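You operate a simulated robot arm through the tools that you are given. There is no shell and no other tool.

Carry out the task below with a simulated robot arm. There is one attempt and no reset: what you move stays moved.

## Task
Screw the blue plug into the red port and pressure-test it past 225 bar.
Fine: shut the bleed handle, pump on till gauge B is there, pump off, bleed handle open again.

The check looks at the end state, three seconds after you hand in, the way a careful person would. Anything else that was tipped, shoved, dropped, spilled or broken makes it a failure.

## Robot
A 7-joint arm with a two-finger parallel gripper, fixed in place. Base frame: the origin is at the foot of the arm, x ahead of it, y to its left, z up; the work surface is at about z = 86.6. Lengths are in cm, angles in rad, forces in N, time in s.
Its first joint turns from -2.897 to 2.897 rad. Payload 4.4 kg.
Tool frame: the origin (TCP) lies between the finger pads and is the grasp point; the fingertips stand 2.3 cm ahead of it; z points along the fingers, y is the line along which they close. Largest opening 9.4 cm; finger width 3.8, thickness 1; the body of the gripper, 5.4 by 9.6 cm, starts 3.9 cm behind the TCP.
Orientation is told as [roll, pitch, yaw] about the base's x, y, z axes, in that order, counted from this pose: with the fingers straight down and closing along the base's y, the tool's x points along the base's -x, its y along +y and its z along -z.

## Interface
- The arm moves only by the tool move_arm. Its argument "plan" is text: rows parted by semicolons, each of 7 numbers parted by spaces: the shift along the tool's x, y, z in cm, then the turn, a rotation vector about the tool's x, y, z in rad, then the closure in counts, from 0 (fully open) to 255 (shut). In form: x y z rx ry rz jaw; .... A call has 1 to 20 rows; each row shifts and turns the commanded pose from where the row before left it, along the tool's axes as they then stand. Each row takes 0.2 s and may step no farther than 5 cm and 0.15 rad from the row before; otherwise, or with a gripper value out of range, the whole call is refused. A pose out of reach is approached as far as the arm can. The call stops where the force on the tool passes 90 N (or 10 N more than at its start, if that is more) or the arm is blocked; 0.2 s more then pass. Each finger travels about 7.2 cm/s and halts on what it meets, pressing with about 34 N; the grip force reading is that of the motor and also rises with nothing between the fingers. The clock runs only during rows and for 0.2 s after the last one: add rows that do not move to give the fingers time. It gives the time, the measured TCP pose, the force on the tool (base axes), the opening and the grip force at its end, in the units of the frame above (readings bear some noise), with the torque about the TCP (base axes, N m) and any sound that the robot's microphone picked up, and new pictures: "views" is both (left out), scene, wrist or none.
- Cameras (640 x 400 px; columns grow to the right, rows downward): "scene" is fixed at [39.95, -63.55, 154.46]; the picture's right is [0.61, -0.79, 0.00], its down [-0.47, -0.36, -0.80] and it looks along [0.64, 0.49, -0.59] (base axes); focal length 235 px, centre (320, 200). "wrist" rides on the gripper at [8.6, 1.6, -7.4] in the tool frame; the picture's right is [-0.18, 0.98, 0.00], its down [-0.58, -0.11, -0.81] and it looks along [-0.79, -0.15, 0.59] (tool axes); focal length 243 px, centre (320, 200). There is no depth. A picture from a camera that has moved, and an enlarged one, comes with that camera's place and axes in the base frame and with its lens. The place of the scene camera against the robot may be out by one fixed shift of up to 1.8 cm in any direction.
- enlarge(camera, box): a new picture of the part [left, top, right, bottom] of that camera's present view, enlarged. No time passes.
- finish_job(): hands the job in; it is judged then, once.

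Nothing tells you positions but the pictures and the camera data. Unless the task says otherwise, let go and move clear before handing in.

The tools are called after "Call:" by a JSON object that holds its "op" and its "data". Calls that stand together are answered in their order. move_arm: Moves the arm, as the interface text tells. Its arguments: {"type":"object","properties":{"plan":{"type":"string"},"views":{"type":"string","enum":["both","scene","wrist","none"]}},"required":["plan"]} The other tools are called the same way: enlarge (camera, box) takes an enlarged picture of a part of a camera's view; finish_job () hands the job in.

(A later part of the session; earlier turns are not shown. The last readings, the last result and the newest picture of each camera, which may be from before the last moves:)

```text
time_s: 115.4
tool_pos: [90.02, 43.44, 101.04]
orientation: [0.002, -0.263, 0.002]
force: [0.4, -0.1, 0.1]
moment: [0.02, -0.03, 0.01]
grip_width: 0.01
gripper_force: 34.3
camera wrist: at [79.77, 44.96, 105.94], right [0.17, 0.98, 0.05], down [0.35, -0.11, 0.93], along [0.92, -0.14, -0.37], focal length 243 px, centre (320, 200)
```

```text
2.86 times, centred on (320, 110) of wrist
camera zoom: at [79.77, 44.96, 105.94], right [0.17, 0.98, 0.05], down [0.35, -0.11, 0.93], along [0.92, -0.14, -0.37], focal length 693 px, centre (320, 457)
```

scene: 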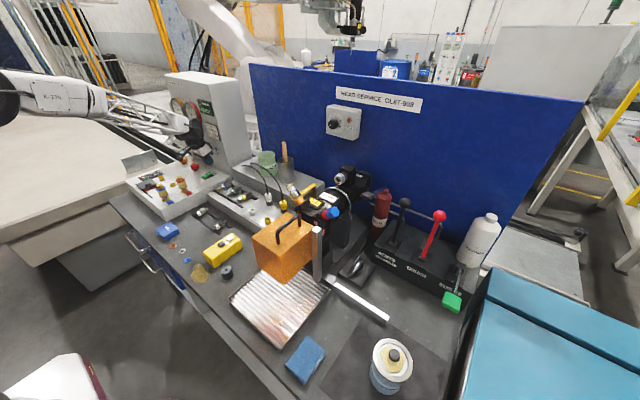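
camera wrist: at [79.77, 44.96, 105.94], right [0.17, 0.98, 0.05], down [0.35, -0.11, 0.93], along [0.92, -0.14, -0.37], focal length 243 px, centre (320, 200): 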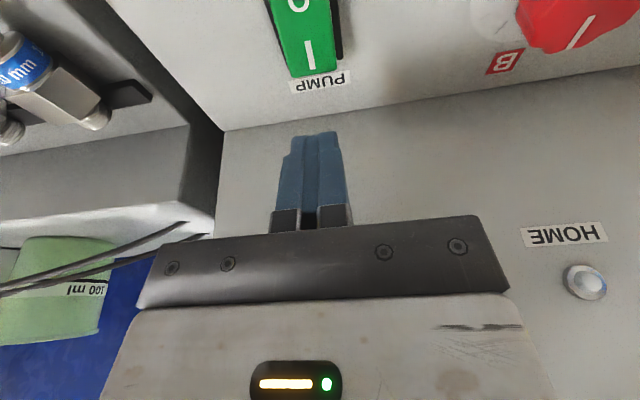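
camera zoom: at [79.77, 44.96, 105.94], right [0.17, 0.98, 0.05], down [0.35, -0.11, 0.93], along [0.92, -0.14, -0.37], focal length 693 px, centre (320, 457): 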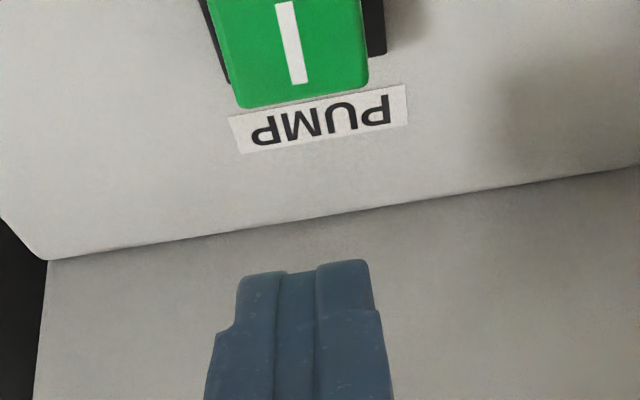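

Call:
{"op": "move_arm", "data": {"plan": "0.259 0 0.966 0 0 0 255;0.259 0 0.966 0 0 0 255;0.259 0 0.966 0 0 0 255;0.13 0 0.483 0 0 0 255;0 0 0 0 0 0 255", "views": "none"}}

Call:
{"op": "move_arm", "data": {"plan": "0.065 0 0.242 0 0 0 255;0.065 0 0.242 0 0 0 255;0 0 0 0 0 0 255", "views": "wrist"}}

Call:
{"op": "enlarge", "data": {"camera": "wrist", "box": [240, 40, 400, 180]}}

Call:
{"op": "enlarge", "data": {"camera": "scene", "box": [180, 140, 220, 180]}}

```text
time_s: 116.6
tool_pos: [89.86, 43.43, 97.53]
orientation: [0.003, -0.262, 0.004]
force: [-0.4, -0.2, -0.1]
moment: [0.02, 0.01, 0.03]
grip_width: 0.01
gripper_force: 33.9
```

```text
time_s: 117.4
tool_pos: [89.94, 43.36, 96.87]
orientation: [0.001, -0.263, 0.004]
force: [0.9, -1.0, -0.2]
moment: [0.02, -0.01, -0.03]
grip_width: 0.0
gripper_force: 34.4
camera wrist: at [79.76, 44.9, 101.9], right [0.17, 0.98, 0.05], down [0.35, -0.11, 0.93], along [0.92, -0.14, -0.37], focal length 243 px, centre (320, 200)
```

wrist: 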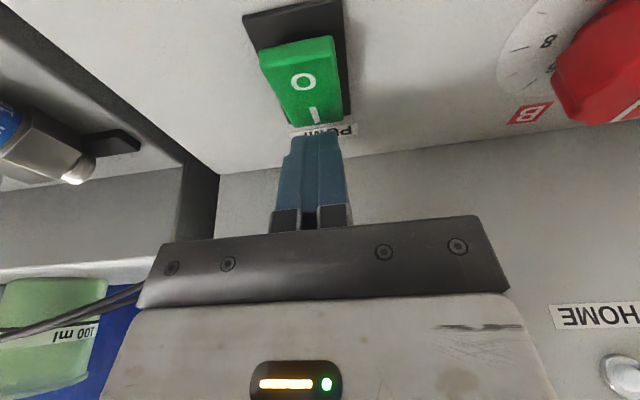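

```text
2.86 times, centred on (320, 110) of wrist
camera zoom: at [79.76, 44.9, 101.9], right [0.17, 0.98, 0.05], down [0.35, -0.11, 0.93], along [0.92, -0.14, -0.37], focal length 693 px, centre (320, 457)
```

zoom: 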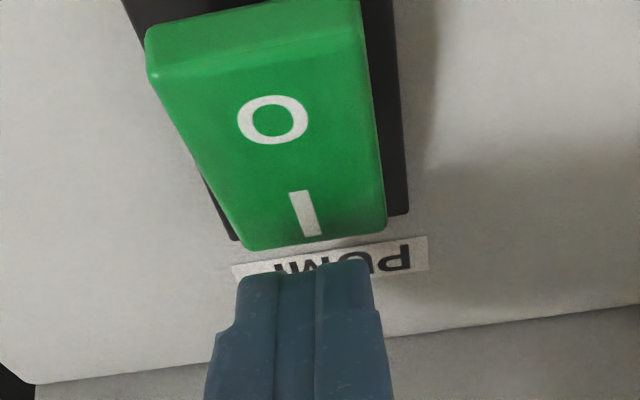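

```text
10.00 times, centred on (200, 160) of scene
camera zoom: at [39.95, -63.55, 154.46], right [0.61, -0.79, 0.0], down [-0.47, -0.36, -0.8], along [0.64, 0.49, -0.59], focal length 2349 px, centre (1520, 600)
```

zoom: 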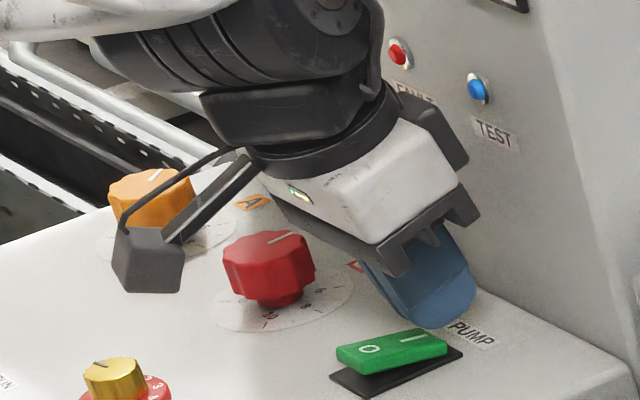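

Call:
{"op": "enlarge", "data": {"camera": "scene", "box": [160, 85, 224, 145]}}

Call:
{"op": "enlarge", "data": {"camera": "scene", "box": [192, 160, 216, 180]}}

```text
6.67 times, centred on (192, 115) of scene
camera zoom: at [39.95, -63.55, 154.46], right [0.61, -0.79, 0.0], down [-0.47, -0.36, -0.8], along [0.64, 0.49, -0.59], focal length 1566 px, centre (1173, 767)
```

zoom: 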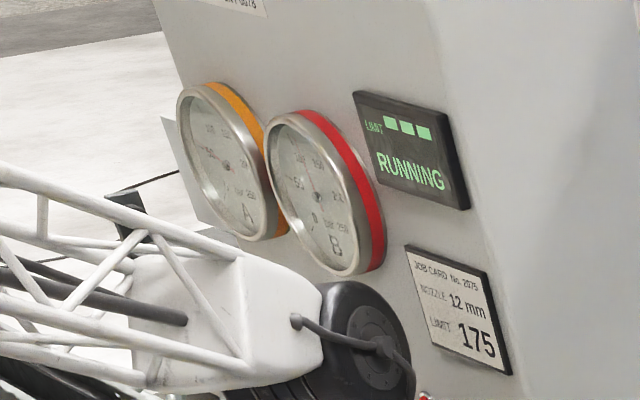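

```text
16.00 times, centred on (204, 170) of scene
camera zoom: at [39.95, -63.55, 154.46], right [0.61, -0.79, 0.0], down [-0.47, -0.36, -0.8], along [0.64, 0.49, -0.59], focal length 3759 px, centre (2176, 680)
```

zoom: 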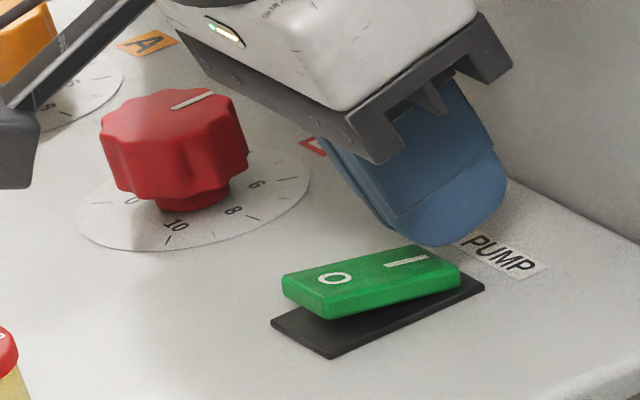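

The pump is running. I'll watch gauge B and get the finger ready over the "O" end.

Call:
{"op": "enlarge", "data": {"camera": "scene", "box": [184, 94, 204, 114]}}

Call:
{"op": "move_arm", "data": {"plan": "-0.26 0 -0.97 0 0 0 255;-0.26 0 -0.97 0 0 0 255", "views": "none"}}

Call:
{"op": "enlarge", "data": {"camera": "scene", "box": [184, 94, 204, 114]}}

```text
16.00 times, centred on (194, 104) of scene
camera zoom: at [39.95, -63.55, 154.46], right [0.61, -0.79, 0.0], down [-0.47, -0.36, -0.8], along [0.64, 0.49, -0.59], focal length 3759 px, centre (2336, 1736)
```

zoom: 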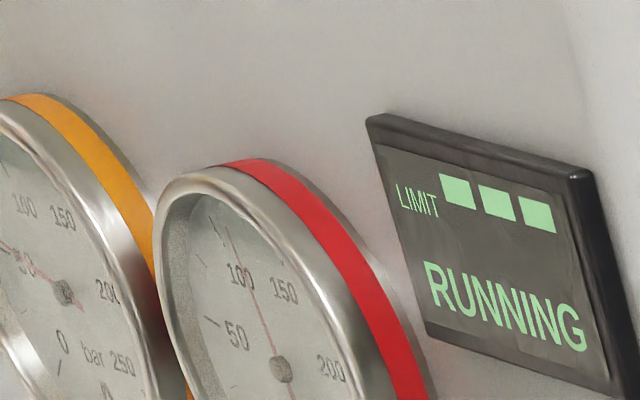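

```text
time_s: 118.0
tool_pos: [90.11, 43.32, 98.98]
orientation: [0.001, -0.262, 0.003]
force: [-0.5, 1.1, -0.5]
moment: [0.0, -0.01, 0.01]
grip_width: 0.0
gripper_force: 33.9
```

```text
16.00 times, centred on (194, 104) of scene
camera zoom: at [39.95, -63.55, 154.46], right [0.61, -0.79, 0.0], down [-0.47, -0.36, -0.8], along [0.64, 0.49, -0.59], focal length 3759 px, centre (2336, 1736)
```

zoom: 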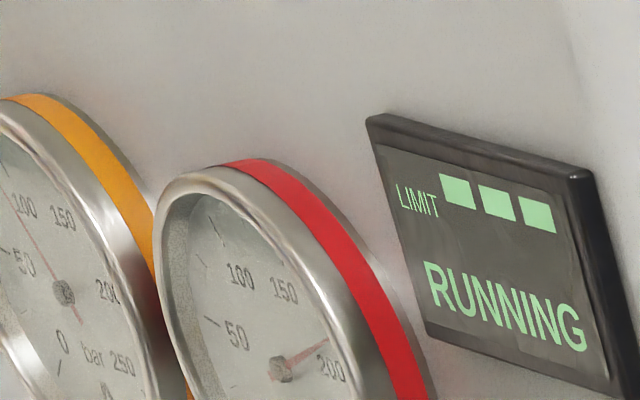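

Call:
{"op": "move_arm", "data": {"plan": "3.03 0 -0.294 0 0 0 255;0.57 0 2.125 0 0 0 255", "views": "scene"}}

Call:
{"op": "enlarge", "data": {"camera": "scene", "box": [184, 98, 204, 118]}}

Call:
{"op": "enlarge", "data": {"camera": "scene", "box": [192, 160, 216, 180]}}

```text
time_s: 118.6
tool_pos: [86.94, 43.33, 96.84]
orientation: [0.003, -0.267, 0.003]
force: [-29.4, -16.5, 47.0]
moment: [-0.47, 1.36, 0.15]
grip_width: 0.0
gripper_force: 34.0
```

scene: 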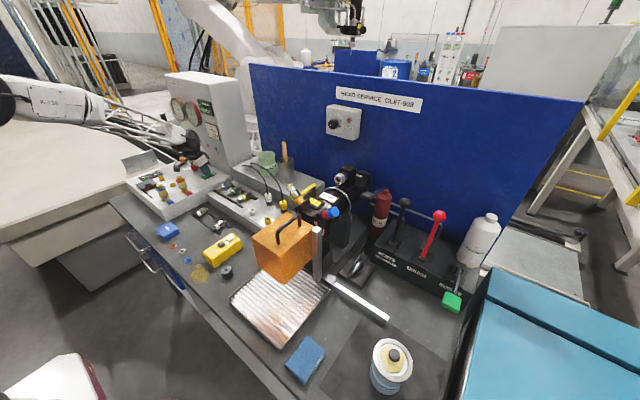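

```text
16.00 times, centred on (194, 108) of scene
camera zoom: at [39.95, -63.55, 154.46], right [0.61, -0.79, 0.0], down [-0.47, -0.36, -0.8], along [0.64, 0.49, -0.59], focal length 3759 px, centre (2336, 1672)
```

zoom: 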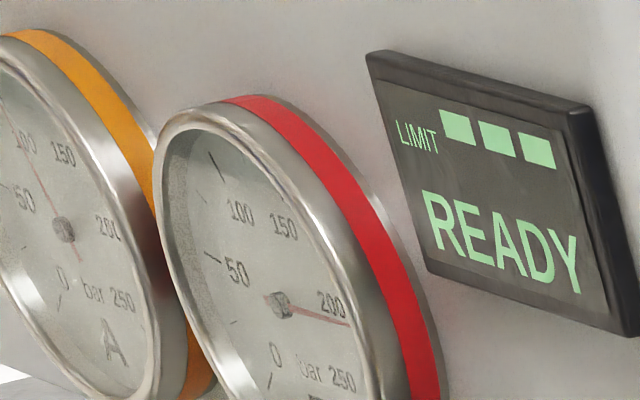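

```text
16.00 times, centred on (204, 170) of scene
camera zoom: at [39.95, -63.55, 154.46], right [0.61, -0.79, 0.0], down [-0.47, -0.36, -0.8], along [0.64, 0.49, -0.59], focal length 3759 px, centre (2176, 680)
```

zoom: 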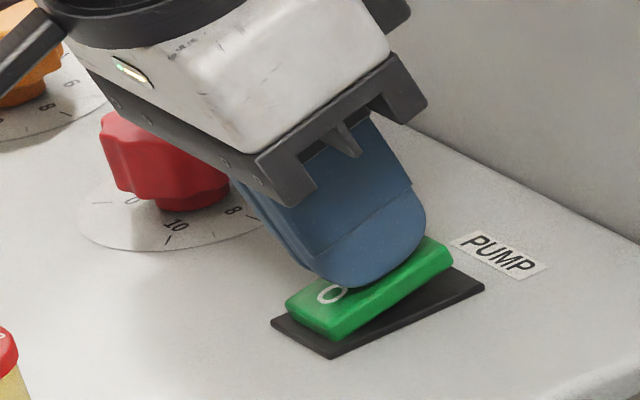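

The pump is off and the display reads READY. I need an accurate reading of gauge B.

Call:
{"op": "enlarge", "data": {"camera": "scene", "box": [184, 100, 200, 116]}}

Call:
{"op": "enlarge", "data": {"camera": "scene", "box": [187, 106, 197, 116]}}

```text
16.00 times, centred on (192, 108) of scene
camera zoom: at [39.95, -63.55, 154.46], right [0.61, -0.79, 0.0], down [-0.47, -0.36, -0.8], along [0.64, 0.49, -0.59], focal length 3759 px, centre (2368, 1672)
```

zoom: 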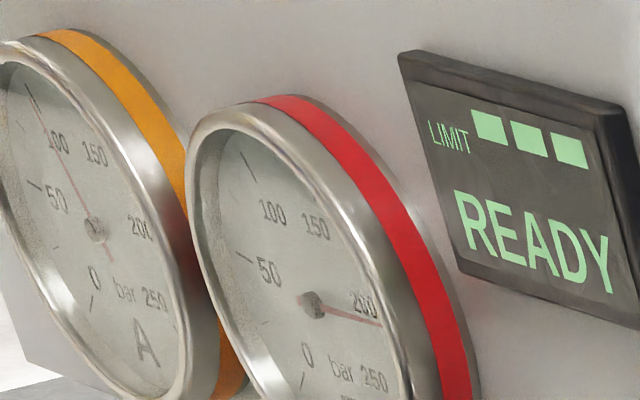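

```text
16.00 times, centred on (192, 111) of scene
camera zoom: at [39.95, -63.55, 154.46], right [0.61, -0.79, 0.0], down [-0.47, -0.36, -0.8], along [0.64, 0.49, -0.59], focal length 3759 px, centre (2368, 1624)
```

zoom: 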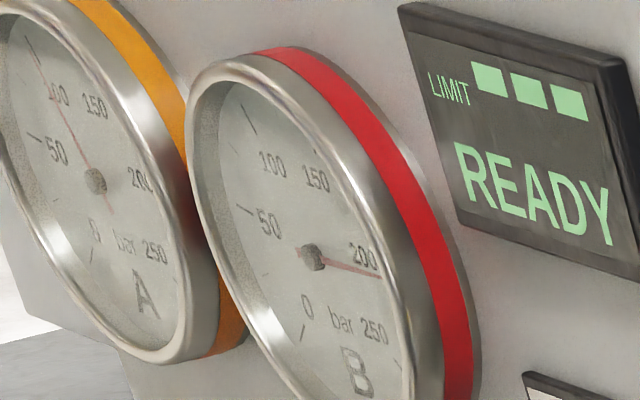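

Gauge B reads about 209 bar, short of 225. I'll lift off, check that it holds, and then give a short extra burst with a press-and-slide over the rocker.

Call:
{"op": "move_arm", "data": {"plan": "-0.5 0 -1.87 0 0 0 255;-2.9 0 0.777 0 0 0 255;0 0 0 0 0 0 255", "views": "wrist"}}

Call:
{"op": "enlarge", "data": {"camera": "scene", "box": [184, 100, 200, 116]}}

Call:
{"op": "enlarge", "data": {"camera": "scene", "box": [192, 160, 216, 180]}}

```text
time_s: 119.4
tool_pos: [89.96, 43.32, 98.12]
orientation: [0.001, -0.263, 0.004]
force: [0.5, 0.0, -0.5]
moment: [-0.01, -0.03, -0.01]
grip_width: 0.04
gripper_force: 33.9
camera wrist: at [79.78, 44.88, 103.14], right [0.17, 0.98, 0.05], down [0.35, -0.11, 0.93], along [0.92, -0.14, -0.37], focal length 243 px, centre (320, 200)
```

wrist: 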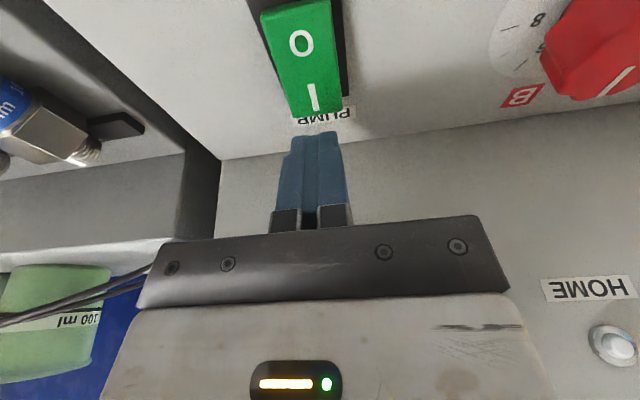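

```text
16.00 times, centred on (192, 108) of scene
camera zoom: at [39.95, -63.55, 154.46], right [0.61, -0.79, 0.0], down [-0.47, -0.36, -0.8], along [0.64, 0.49, -0.59], focal length 3759 px, centre (2368, 1672)
```

zoom: 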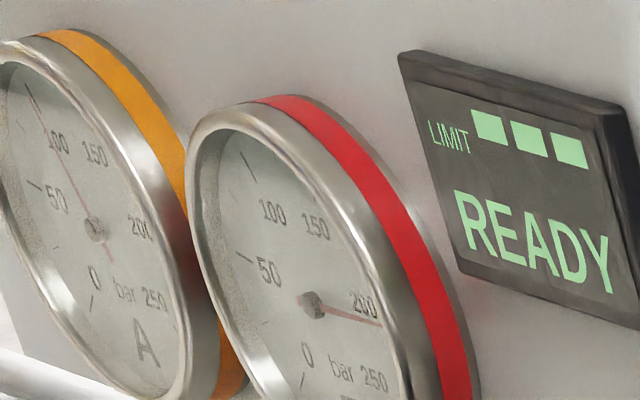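

```text
16.00 times, centred on (204, 170) of scene
camera zoom: at [39.95, -63.55, 154.46], right [0.61, -0.79, 0.0], down [-0.47, -0.36, -0.8], along [0.64, 0.49, -0.59], focal length 3759 px, centre (2176, 680)
```

zoom: 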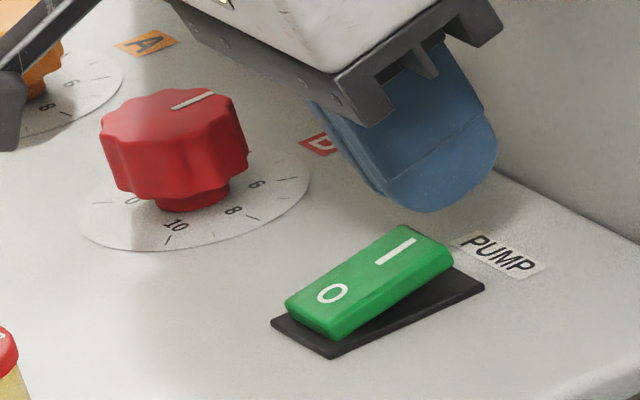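

Call:
{"op": "move_arm", "data": {"plan": "0.324 0 1.2075 0 0 0 255;3.09 0 -0.829 0 0 0 255;0.13 0 0.483 0 0 0 255", "views": "scene"}}

Call:
{"op": "enlarge", "data": {"camera": "scene", "box": [184, 100, 200, 116]}}

Call:
{"op": "enlarge", "data": {"camera": "scene", "box": [192, 160, 216, 180]}}

```text
time_s: 120.2
tool_pos: [86.71, 43.15, 96.8]
orientation: [0.002, -0.263, 0.005]
force: [-2.6, -11.5, 24.4]
moment: [-0.34, 0.35, 0.19]
grip_width: 0.03
gripper_force: 34.1
```

scene: 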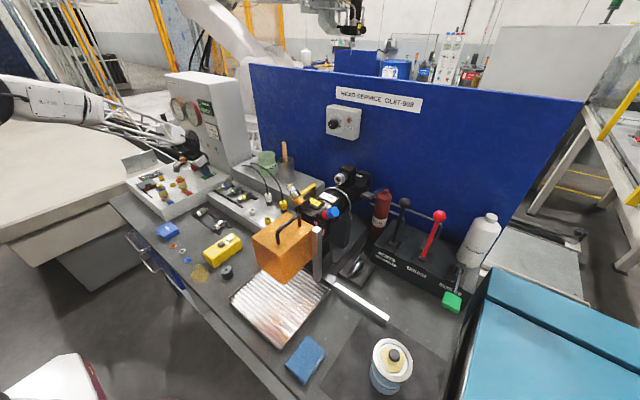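

```text
16.00 times, centred on (192, 108) of scene
camera zoom: at [39.95, -63.55, 154.46], right [0.61, -0.79, 0.0], down [-0.47, -0.36, -0.8], along [0.64, 0.49, -0.59], focal length 3759 px, centre (2368, 1672)
```

zoom: 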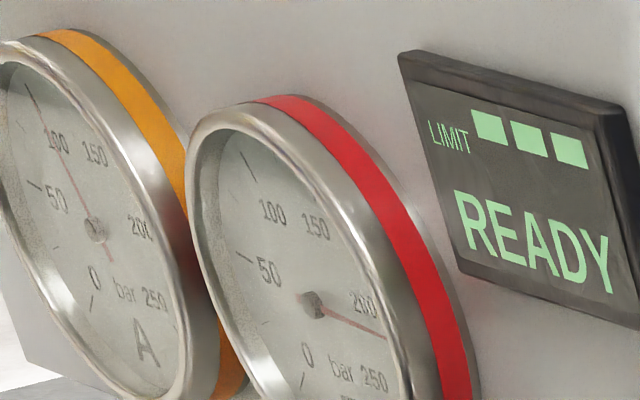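

```text
16.00 times, centred on (204, 170) of scene
camera zoom: at [39.95, -63.55, 154.46], right [0.61, -0.79, 0.0], down [-0.47, -0.36, -0.8], along [0.64, 0.49, -0.59], focal length 3759 px, centre (2176, 680)
```

zoom: 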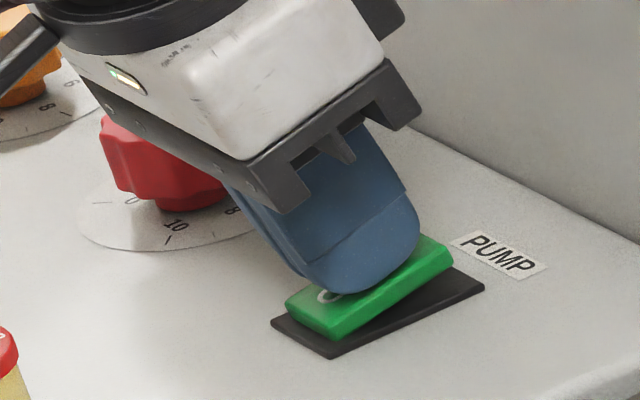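

Gauge B is now about 215 bar and rising more slowly, so there's little overshoot risk. I'll switch on again and watch it step by step.

Call:
{"op": "move_arm", "data": {"plan": "-0.48 0 -1.8 0 0 0 255;-3.1 0 0.83 0 0 0 255;0.324 0 1.2075 0 0 0 255", "views": "none"}}

Call:
{"op": "enlarge", "data": {"camera": "scene", "box": [184, 100, 200, 116]}}

```text
time_s: 121.0
tool_pos: [89.86, 43.28, 97.25]
orientation: [0.002, -0.262, 0.002]
force: [-0.6, -0.1, 0.1]
moment: [0.01, 0.02, -0.04]
grip_width: 0.01
gripper_force: 34.0
```

```text
16.00 times, centred on (192, 108) of scene
camera zoom: at [39.95, -63.55, 154.46], right [0.61, -0.79, 0.0], down [-0.47, -0.36, -0.8], along [0.64, 0.49, -0.59], focal length 3759 px, centre (2368, 1672)
```

zoom: 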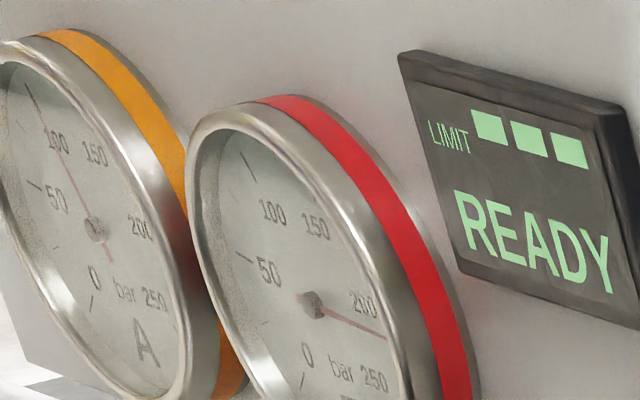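

Call:
{"op": "move_arm", "data": {"plan": "0.13 0 0.483 0 0 0 255", "views": "none"}}

Call:
{"op": "enlarge", "data": {"camera": "scene", "box": [184, 100, 200, 116]}}

```text
time_s: 121.4
tool_pos: [89.97, 43.31, 96.81]
orientation: [0.002, -0.264, 0.003]
force: [-3.3, -1.4, 13.7]
moment: [-0.05, 0.26, 0.04]
grip_width: 0.0
gripper_force: 34.0
```

```text
16.00 times, centred on (192, 108) of scene
camera zoom: at [39.95, -63.55, 154.46], right [0.61, -0.79, 0.0], down [-0.47, -0.36, -0.8], along [0.64, 0.49, -0.59], focal length 3759 px, centre (2368, 1672)
```

zoom: 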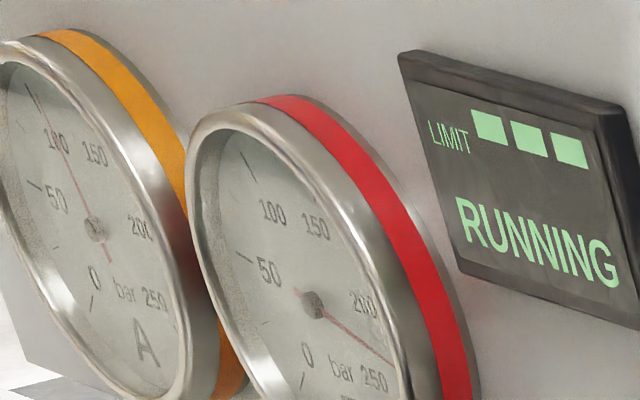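

Gauge B is near 225 and still climbing. I'll slide over to switch off, which adds a little more, then read again.

Call:
{"op": "move_arm", "data": {"plan": "3.09 0 -0.829 0 0 0 255;0.13 0 0.483 0 0 0 255", "views": "none"}}

Call:
{"op": "enlarge", "data": {"camera": "scene", "box": [184, 100, 200, 116]}}

Call:
{"op": "enlarge", "data": {"camera": "scene", "box": [192, 160, 216, 180]}}

```text
time_s: 122.0
tool_pos: [86.88, 43.29, 96.77]
orientation: [0.006, -0.269, 0.001]
force: [16.6, -13.3, 66.6]
moment: [-0.48, 0.38, 0.24]
grip_width: 0.01
gripper_force: 34.0
```

```text
16.00 times, centred on (192, 108) of scene
camera zoom: at [39.95, -63.55, 154.46], right [0.61, -0.79, 0.0], down [-0.47, -0.36, -0.8], along [0.64, 0.49, -0.59], focal length 3759 px, centre (2368, 1672)
```

zoom: 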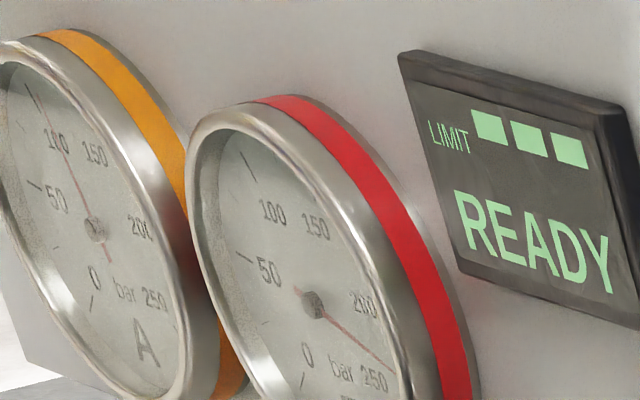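

```text
16.00 times, centred on (204, 170) of scene
camera zoom: at [39.95, -63.55, 154.46], right [0.61, -0.79, 0.0], down [-0.47, -0.36, -0.8], along [0.64, 0.49, -0.59], focal length 3759 px, centre (2176, 680)
```

zoom: 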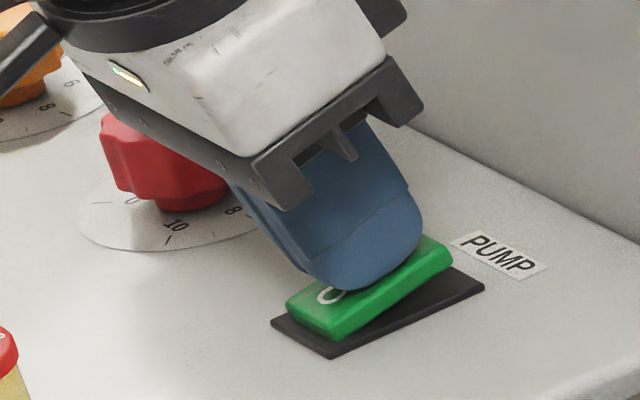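

The rocker is off and gauge B reads roughly 229 bar from this angle. I'll lift away and look at the gauge face-on with the wrist camera to be certain.

Call:
{"op": "move_arm", "data": {"plan": "-1.04 0 -3.86 0 0 0 255;-1.04 0 -3.86 0 0 0 255;-1.04 0 -3.86 0 0 0 255;-0.111 1.88 -3.66 0 0 0 255;-0.111 1.88 -3.66 0 0 0 255;-0.111 1.88 -3.66 0 0 0 255;-0.111 1.88 -3.66 0 0 0 255;-0.111 1.88 -3.66 0 0 0 255;-0.111 1.88 -3.66 0 0 0 255;-0.111 1.88 -3.66 0 0 0 255;-0.111 1.88 -3.66 0 0 0 255;0 0 0 0 0 0 255", "views": "wrist"}}

Call:
{"op": "enlarge", "data": {"camera": "scene", "box": [184, 100, 200, 116]}}

```text
time_s: 124.6
tool_pos: [79.86, 58.16, 136.91]
orientation: [0.003, -0.261, 0.004]
force: [-0.2, -0.1, 1.4]
moment: [0.03, -0.01, 0.01]
grip_width: 0.03
gripper_force: 33.7
camera wrist: at [69.71, 59.77, 141.71], right [0.17, 0.98, 0.05], down [0.35, -0.11, 0.93], along [0.92, -0.14, -0.37], focal length 243 px, centre (320, 200)
```

wrist: 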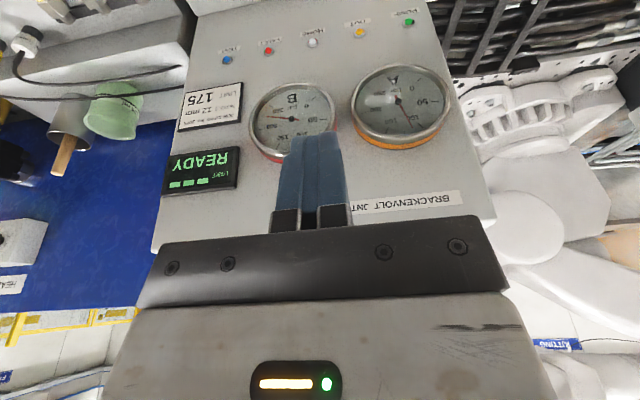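

```text
16.00 times, centred on (192, 108) of scene
camera zoom: at [39.95, -63.55, 154.46], right [0.61, -0.79, 0.0], down [-0.47, -0.36, -0.8], along [0.64, 0.49, -0.59], focal length 3759 px, centre (2368, 1672)
```

zoom: 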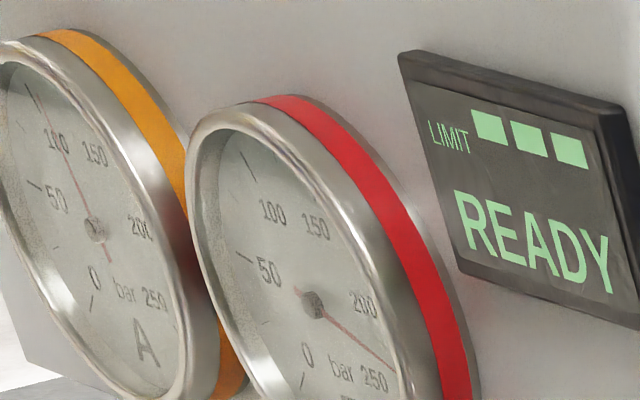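

Call:
{"op": "enlarge", "data": {"camera": "wrist", "box": [246, 78, 342, 152]}}

Call:
{"op": "enlarge", "data": {"camera": "wrist", "box": [262, 90, 322, 140]}}

```text
5.41 times, centred on (294, 115) of wrist
camera zoom: at [69.71, 59.77, 141.71], right [0.17, 0.98, 0.05], down [0.35, -0.11, 0.93], along [0.92, -0.14, -0.37], focal length 1312 px, centre (460, 660)
```

zoom: 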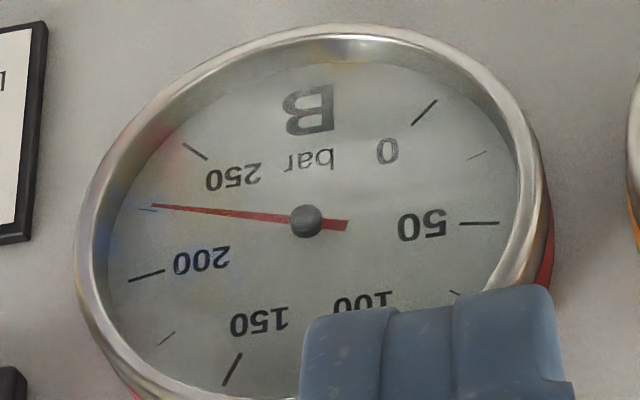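

```text
8.00 times, centred on (292, 115) of wrist
camera zoom: at [69.71, 59.77, 141.71], right [0.17, 0.98, 0.05], down [0.35, -0.11, 0.93], along [0.92, -0.14, -0.37], focal length 1941 px, centre (544, 880)
```

zoom: 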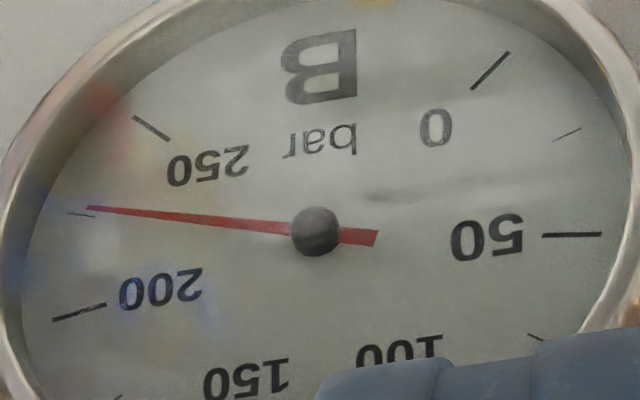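

Face-on, the needle sits right at the 225 mark, so I need a bit more. I'll go back and run the pump again, this time longer.

Call:
{"op": "move_arm", "data": {"plan": "0.909 -1.86 3.39 0 0 0 255;0.909 -1.86 3.39 0 0 0 255;0.909 -1.86 3.39 0 0 0 255;0.909 -1.86 3.39 0 0 0 255;0.909 -1.86 3.39 0 0 0 255;0.909 -1.86 3.39 0 0 0 255;0.909 -1.86 3.39 0 0 0 255;0.909 -1.86 3.39 0 0 0 255;-2.323 0 4.35 0 0 0 255;-2.323 0 4.35 0 0 0 255;0 0 0 0 0 0 255", "views": "none"}}

```text
time_s: 127.0
tool_pos: [86.88, 43.38, 101.25]
orientation: [0.002, -0.262, 0.004]
force: [0.0, -0.2, -0.3]
moment: [-0.03, -0.02, 0.02]
grip_width: 0.0
gripper_force: 33.6
```

Call:
{"op": "move_arm", "data": {"plan": "-2.153 0 3.943 0 0 0 255;0.3 0 1.12 0 0 0 255;0 0 0 0 0 0 255", "views": "none"}}

Call:
{"op": "enlarge", "data": {"camera": "scene", "box": [184, 100, 200, 116]}}

```text
time_s: 127.8
tool_pos: [89.92, 43.38, 96.82]
orientation: [0.002, -0.262, 0.004]
force: [-0.1, 0.1, -0.1]
moment: [-0.01, 0.02, 0.02]
grip_width: 0.0
gripper_force: 33.5
```

```text
16.00 times, centred on (192, 108) of scene
camera zoom: at [39.95, -63.55, 154.46], right [0.61, -0.79, 0.0], down [-0.47, -0.36, -0.8], along [0.64, 0.49, -0.59], focal length 3759 px, centre (2368, 1672)
```

zoom: 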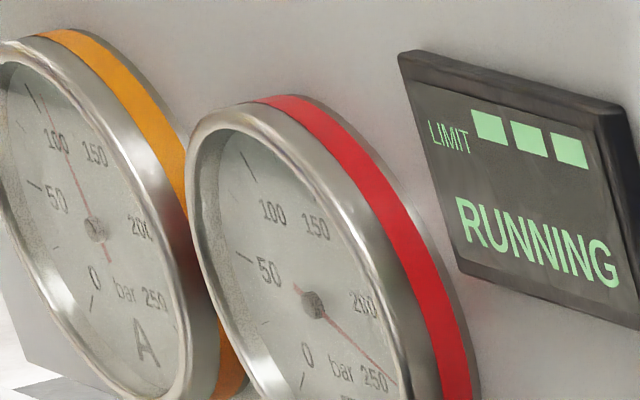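

Call:
{"op": "move_arm", "data": {"plan": "0 0 0 0 0 0 255;0 0 0 0 0 0 255", "views": "none"}}

Call:
{"op": "enlarge", "data": {"camera": "scene", "box": [184, 100, 200, 116]}}

```text
time_s: 128.4
tool_pos: [89.9, 43.43, 96.85]
orientation: [0.001, -0.263, 0.005]
force: [-0.5, 0.0, -0.1]
moment: [-0.01, -0.04, 0.02]
grip_width: 0.0
gripper_force: 33.9
```

```text
16.00 times, centred on (192, 108) of scene
camera zoom: at [39.95, -63.55, 154.46], right [0.61, -0.79, 0.0], down [-0.47, -0.36, -0.8], along [0.64, 0.49, -0.59], focal length 3759 px, centre (2368, 1672)
```

zoom: 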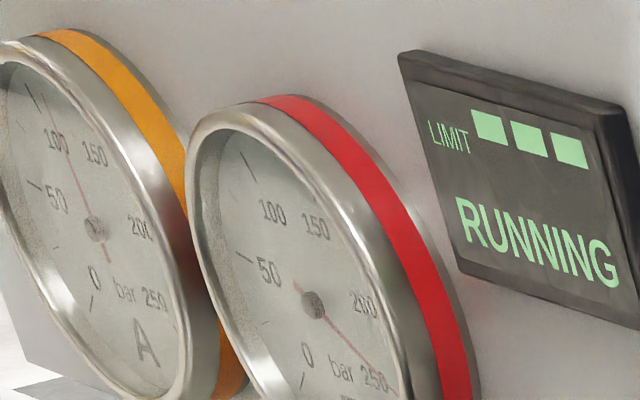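

Gauge B is clearly past 225 now. Switching off.

Call:
{"op": "move_arm", "data": {"plan": "3.09 0 -0.829 0 0 0 255;0.13 0 0.483 0 0 0 255", "views": "none"}}

Call:
{"op": "enlarge", "data": {"camera": "scene", "box": [184, 100, 200, 116]}}

Call:
{"op": "enlarge", "data": {"camera": "scene", "box": [192, 160, 216, 180]}}

```text
time_s: 129.0
tool_pos: [86.69, 43.47, 96.76]
orientation: [0.004, -0.267, 0.004]
force: [-10.4, -15.4, 35.1]
moment: [-0.49, 0.69, 0.38]
grip_width: 0.01
gripper_force: 34.4
```

```text
16.00 times, centred on (192, 108) of scene
camera zoom: at [39.95, -63.55, 154.46], right [0.61, -0.79, 0.0], down [-0.47, -0.36, -0.8], along [0.64, 0.49, -0.59], focal length 3759 px, centre (2368, 1672)
```

zoom: 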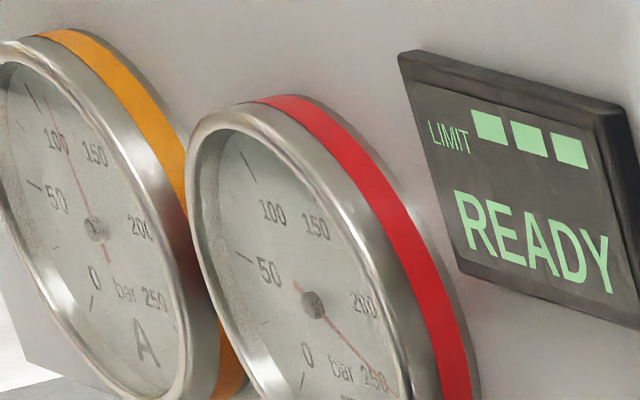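

```text
16.00 times, centred on (204, 170) of scene
camera zoom: at [39.95, -63.55, 154.46], right [0.61, -0.79, 0.0], down [-0.47, -0.36, -0.8], along [0.64, 0.49, -0.59], focal length 3759 px, centre (2176, 680)
```

zoom: 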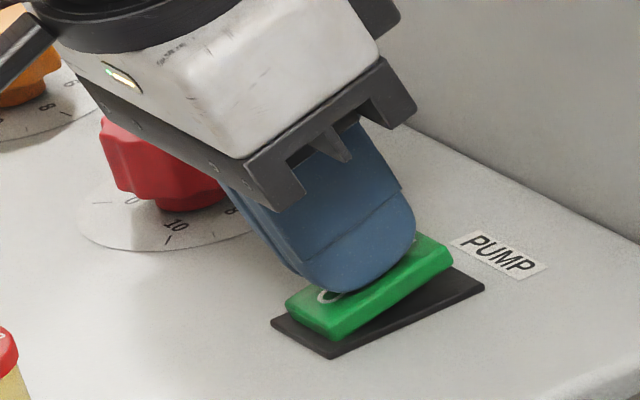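

The pump is off with the gauge held above 225. I'll confirm face-on while moving away.

Call:
{"op": "move_arm", "data": {"plan": "-1.04 0 -3.86 0 0 0 255;-1.04 0 -3.86 0 0 0 255;-1.04 0 -3.86 0 0 0 255;-0.111 1.88 -3.66 0 0 0 255;-0.111 1.88 -3.66 0 0 0 255;-0.111 1.88 -3.66 0 0 0 255;-0.111 1.88 -3.66 0 0 0 255;-0.111 1.88 -3.66 0 0 0 255;-0.111 1.88 -3.66 0 0 0 255;-0.111 1.88 -3.66 0 0 0 255;-0.111 1.88 -3.66 0 0 0 255;0 0 0 0 0 0 255", "views": "wrist"}}

Call:
{"op": "enlarge", "data": {"camera": "wrist", "box": [262, 90, 322, 140]}}

Call:
{"op": "enlarge", "data": {"camera": "scene", "box": [192, 160, 216, 180]}}

```text
time_s: 131.6
tool_pos: [79.79, 58.46, 137.05]
orientation: [0.001, -0.263, 0.003]
force: [0.2, 0.3, -0.8]
moment: [-0.03, 0.01, -0.01]
grip_width: 0.0
gripper_force: 34.0
camera wrist: at [69.65, 59.98, 142.0], right [0.17, 0.98, 0.05], down [0.35, -0.11, 0.93], along [0.92, -0.14, -0.37], focal length 243 px, centre (320, 200)
```

wrist: 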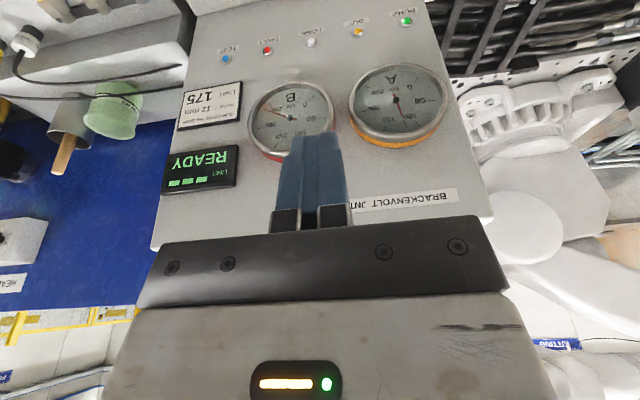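

```text
8.00 times, centred on (292, 115) of wrist
camera zoom: at [69.65, 59.98, 142.0], right [0.17, 0.98, 0.05], down [0.35, -0.11, 0.93], along [0.92, -0.14, -0.37], focal length 1941 px, centre (544, 880)
```

zoom: 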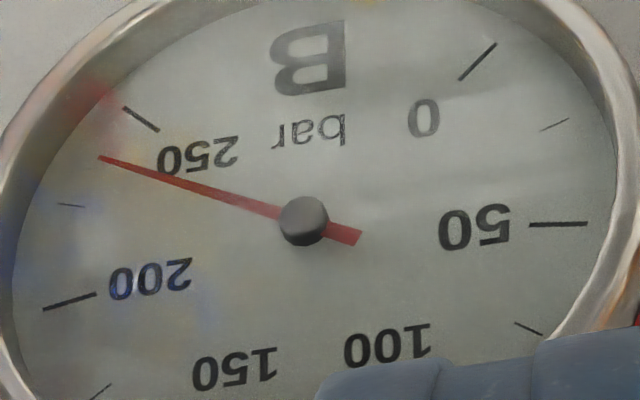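

```text
16.00 times, centred on (204, 170) of scene
camera zoom: at [39.95, -63.55, 154.46], right [0.61, -0.79, 0.0], down [-0.47, -0.36, -0.8], along [0.64, 0.49, -0.59], focal length 3759 px, centre (2176, 680)
```

zoom: 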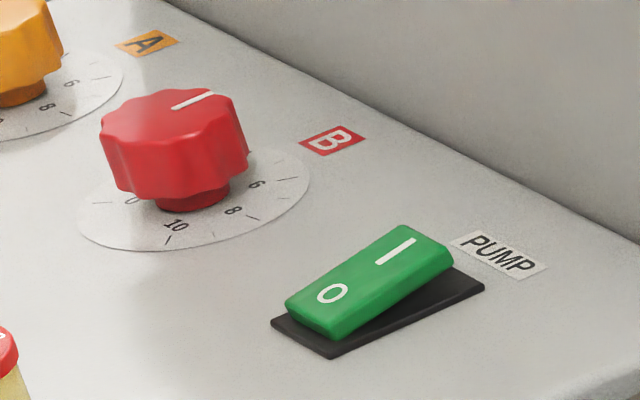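

Confirmed: gauge B is well past 225 (about 236 bar) and the pump is off. Now I'll return to the bleed handle and open it again, using one open finger to push from its far side.

Call:
{"op": "move_arm", "data": {"plan": "-0.22 -4.55 1.159 0 0 0 92;-0.22 -4.55 1.159 0 0 0 92;-0.22 -4.55 1.159 0 0 0 92;-0.22 -4.55 1.159 0 0 0 92;-0.22 -4.55 1.159 0 0 0 92;-0.22 -4.55 1.159 0 0 0 92;-0.22 -4.55 1.159 0 0 0 92;-0.22 -4.55 1.159 0 0 0 92;-0.22 -4.55 1.159 0 0 0 92;-0.22 -4.55 1.159 0 0 0 92;-0.22 -4.55 1.159 0 0 0 92;-0.22 -4.55 1.159 0 0 0 92;-0.22 -4.55 1.159 0 0 0 92;-0.22 -4.55 1.159 0 0 0 92;-0.22 -4.55 1.159 0 0 0 92;-0.22 -4.55 1.159 0 0 0 92;0 0 0 0 0 0 92"}}

Call:
{"op": "enlarge", "data": {"camera": "wrist", "box": [160, 0, 480, 230]}}

Call:
{"op": "enlarge", "data": {"camera": "scene", "box": [250, 110, 378, 210]}}

```text
time_s: 135.2
tool_pos: [88.45, -14.39, 119.87]
orientation: [0.001, -0.261, 0.004]
force: [0.4, 0.8, -1.0]
moment: [-0.01, 0.0, -0.02]
grip_width: 6.01
gripper_force: 0.1
camera wrist: at [78.28, -12.81, 124.79], right [0.17, 0.98, 0.05], down [0.35, -0.11, 0.93], along [0.92, -0.14, -0.37], focal length 243 px, centre (320, 200)
```

scene: 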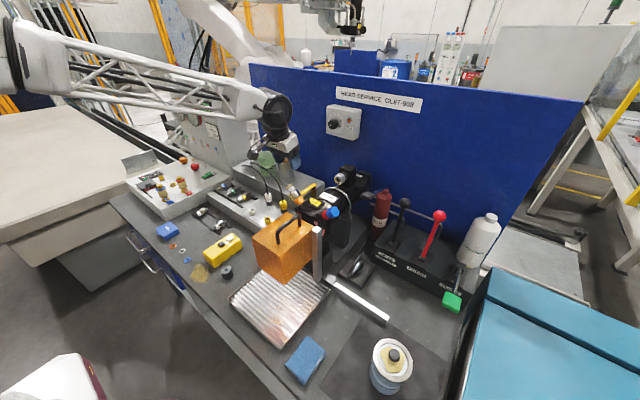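
wrist: 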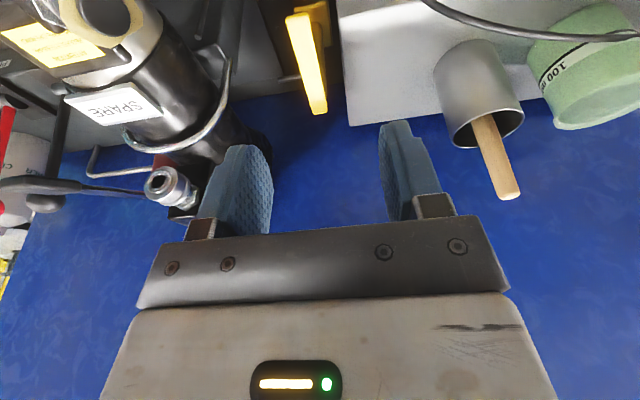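

```text
1.74 times, centred on (320, 115) of wrist
camera zoom: at [78.28, -12.81, 124.79], right [0.17, 0.98, 0.05], down [0.35, -0.11, 0.93], along [0.92, -0.14, -0.37], focal length 422 px, centre (320, 348)
```

zoom: 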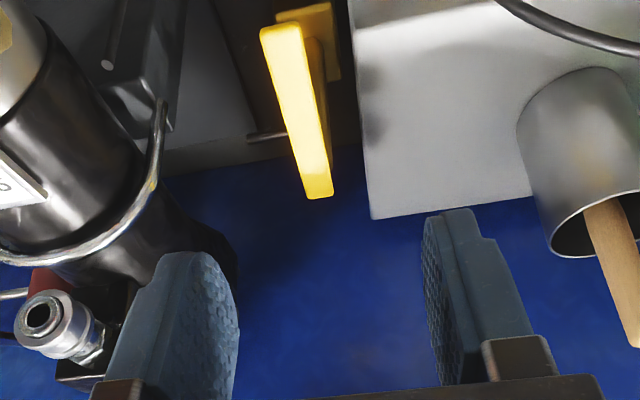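

```text
4.00 times, centred on (314, 160) of scene
camera zoom: at [39.95, -63.55, 154.46], right [0.61, -0.79, 0.0], down [-0.47, -0.36, -0.8], along [0.64, 0.49, -0.59], focal length 940 px, centre (344, 360)
```

zoom: 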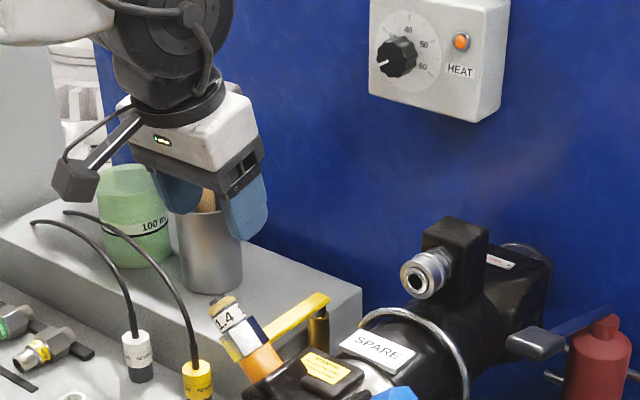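

Call:
{"op": "move_arm", "data": {"plan": "-1.22 0 2.4 0 0 0 92;-1.22 0 2.4 0 0 0 92;0.686 0 2.56 0 0 0 92;0.686 0 2.56 0 0 0 92;0.686 0 2.56 0 0 0 92;0 0 0 0 0 0 92", "views": "wrist"}}

Call:
{"op": "enlarge", "data": {"camera": "scene", "box": [260, 130, 350, 200]}}

```text
time_s: 136.6
tool_pos: [91.92, -14.19, 107.88]
orientation: [0.003, -0.264, 0.003]
force: [-0.1, -0.4, -0.3]
moment: [-0.01, 0.01, 0.01]
grip_width: 6.01
gripper_force: 0.0
camera wrist: at [81.76, -12.66, 112.8], right [0.17, 0.98, 0.05], down [0.35, -0.11, 0.93], along [0.92, -0.14, -0.37], focal length 243 px, centre (320, 200)
```

wrist: 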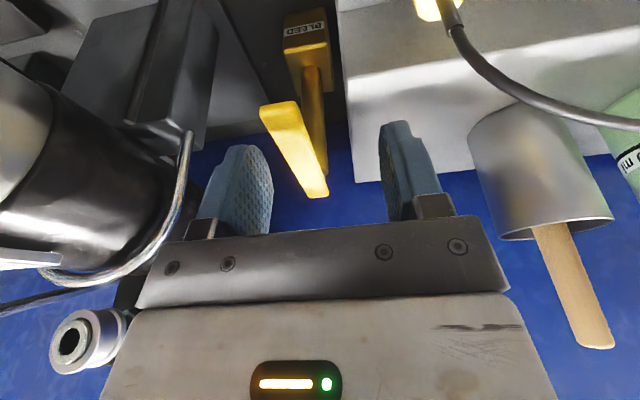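

```text
5.71 times, centred on (305, 165) of scene
camera zoom: at [39.95, -63.55, 154.46], right [0.61, -0.79, 0.0], down [-0.47, -0.36, -0.8], along [0.64, 0.49, -0.59], focal length 1342 px, centre (406, 400)
```

zoom: 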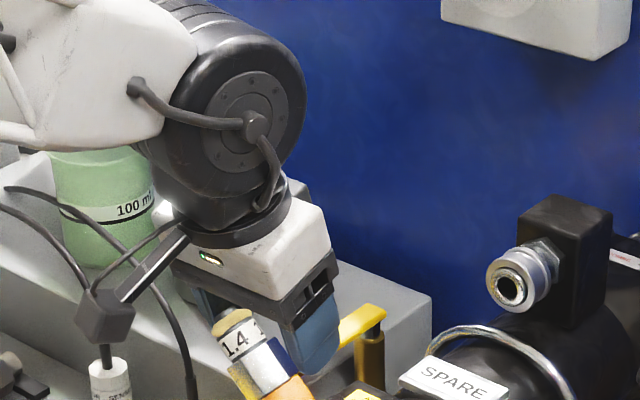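

Call:
{"op": "move_arm", "data": {"plan": "0.337 0 1.256 0 0 0 92;0.337 0 1.256 0 0 0 92;0 0 0 0 0 0 92", "views": "wrist"}}

Call:
{"op": "enlarge", "data": {"camera": "wrist", "box": [160, 60, 440, 240]}}

```text
time_s: 137.4
tool_pos: [91.95, -14.08, 105.28]
orientation: [0.002, -0.262, 0.004]
force: [-0.8, 0.1, -0.2]
moment: [0.0, 0.0, 0.01]
grip_width: 6.01
gripper_force: 0.1
camera wrist: at [81.77, -12.69, 110.18], right [0.17, 0.98, 0.05], down [0.35, -0.11, 0.93], along [0.92, -0.14, -0.37], focal length 243 px, centre (320, 200)
```

wrist: 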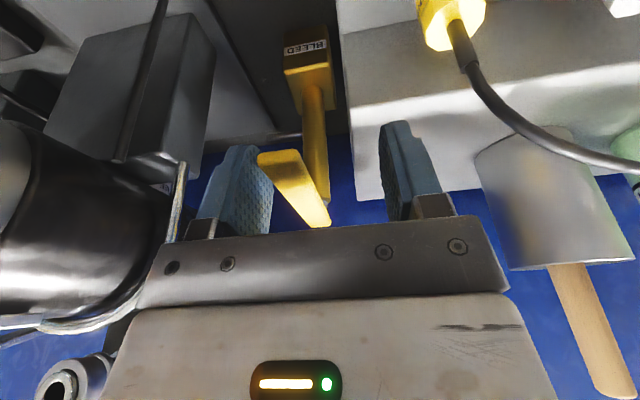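

```text
2.22 times, centred on (300, 150) of wrist
camera zoom: at [81.77, -12.69, 110.18], right [0.17, 0.98, 0.05], down [0.35, -0.11, 0.93], along [0.92, -0.14, -0.37], focal length 539 px, centre (364, 311)
```

zoom: 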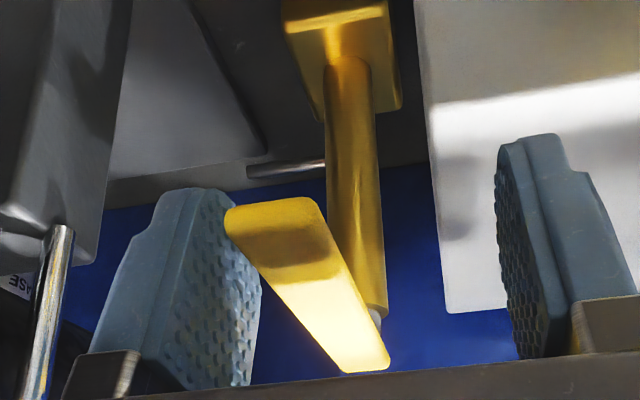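

Call:
{"op": "move_arm", "data": {"plan": "0 0.7 0 0 0 0 92;0.048 0.8 -0.013 0 0 0 92;0.048 0.8 -0.013 0 0 0 92;-0.213 0.75 0.057 0 0 0 92;-0.222 0.75 0.06 0 0 0 92;0 0 0 0 0 0 92", "views": "wrist"}}

Call:
{"op": "enlarge", "data": {"camera": "wrist", "box": [160, 60, 440, 240]}}

```text
time_s: 138.8
tool_pos: [92.21, -10.31, 105.25]
orientation: [0.002, -0.263, 0.003]
force: [-0.5, -0.3, 0.2]
moment: [-0.01, -0.01, 0.04]
grip_width: 5.99
gripper_force: 0.2
camera wrist: at [82.06, -8.87, 110.21], right [0.17, 0.98, 0.05], down [0.35, -0.11, 0.93], along [0.92, -0.14, -0.37], focal length 243 px, centre (320, 200)
```

wrist: 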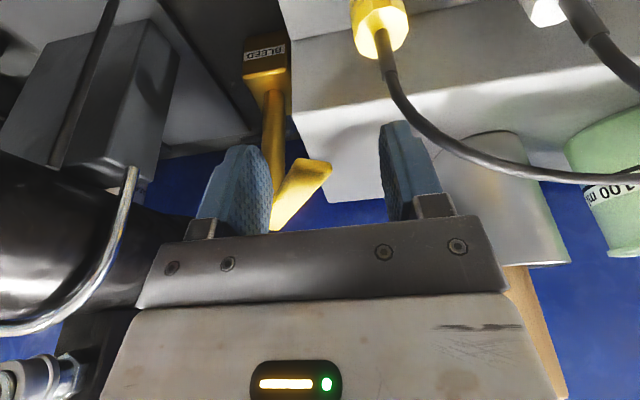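

```text
2.22 times, centred on (300, 150) of wrist
camera zoom: at [82.06, -8.87, 110.21], right [0.17, 0.98, 0.05], down [0.35, -0.11, 0.93], along [0.92, -0.14, -0.37], focal length 539 px, centre (364, 311)
```

zoom: 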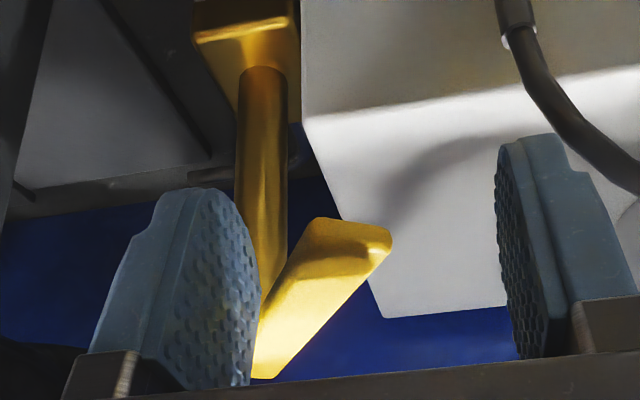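

The handle is coming round, but my outer finger would get close to a sensor cable if I continue this way. I'll lift out, close the fingers, and finish the push from the front side with the narrow tip.

Call:
{"op": "move_arm", "data": {"plan": "0 -0.5 0 0 0 0 92;-0.65 0 -2.41 0 0 0 92;-0.65 0 -2.41 0 0 0 92;0 -2.2 0 0 0 0 255;0 -2.2 0 0 0 0 255;0 0 0 0 0 0 255;0 0 0 0 0 0 255", "views": "wrist"}}

Call:
{"op": "enlarge", "data": {"camera": "wrist", "box": [160, 30, 440, 240]}}

Call:
{"op": "enlarge", "data": {"camera": "scene", "box": [260, 130, 350, 200]}}

```text
time_s: 140.4
tool_pos: [92.34, -15.43, 110.29]
orientation: [0.002, -0.261, 0.005]
force: [-0.6, -0.2, 0.2]
moment: [0.01, 0.0, 0.0]
grip_width: 0.0
gripper_force: 34.1
camera wrist: at [82.1, -13.8, 115.15], right [0.17, 0.98, 0.05], down [0.35, -0.11, 0.93], along [0.92, -0.14, -0.37], focal length 243 px, centre (320, 200)
```

wrist: 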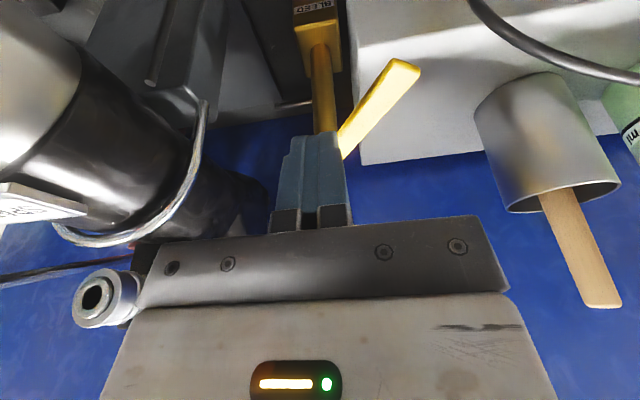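

```text
1.90 times, centred on (300, 135) of wrist
camera zoom: at [82.1, -13.8, 115.15], right [0.17, 0.98, 0.05], down [0.35, -0.11, 0.93], along [0.92, -0.14, -0.37], focal length 462 px, centre (358, 324)
```

zoom: 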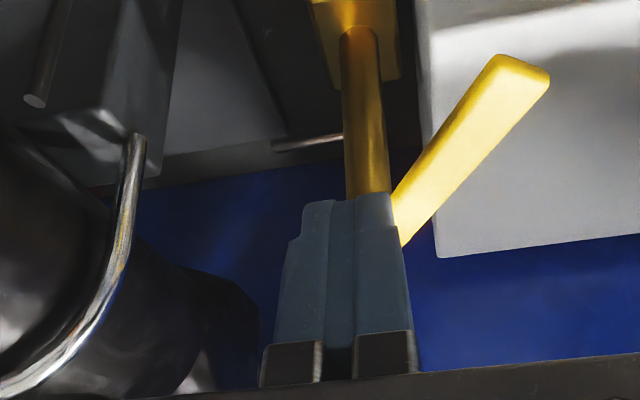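

```text
5.71 times, centred on (305, 165) of scene
camera zoom: at [39.95, -63.55, 154.46], right [0.61, -0.79, 0.0], down [-0.47, -0.36, -0.8], along [0.64, 0.49, -0.59], focal length 1342 px, centre (406, 400)
```

zoom: 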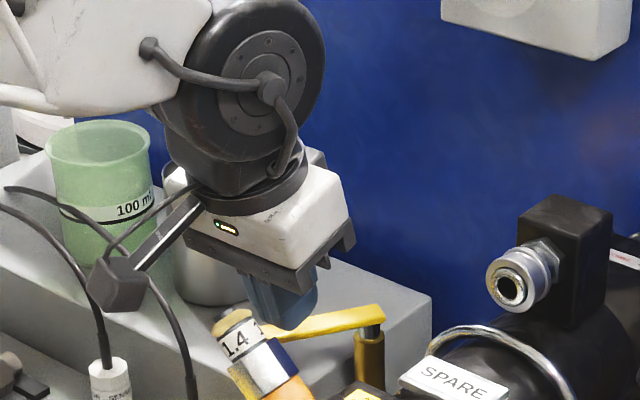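

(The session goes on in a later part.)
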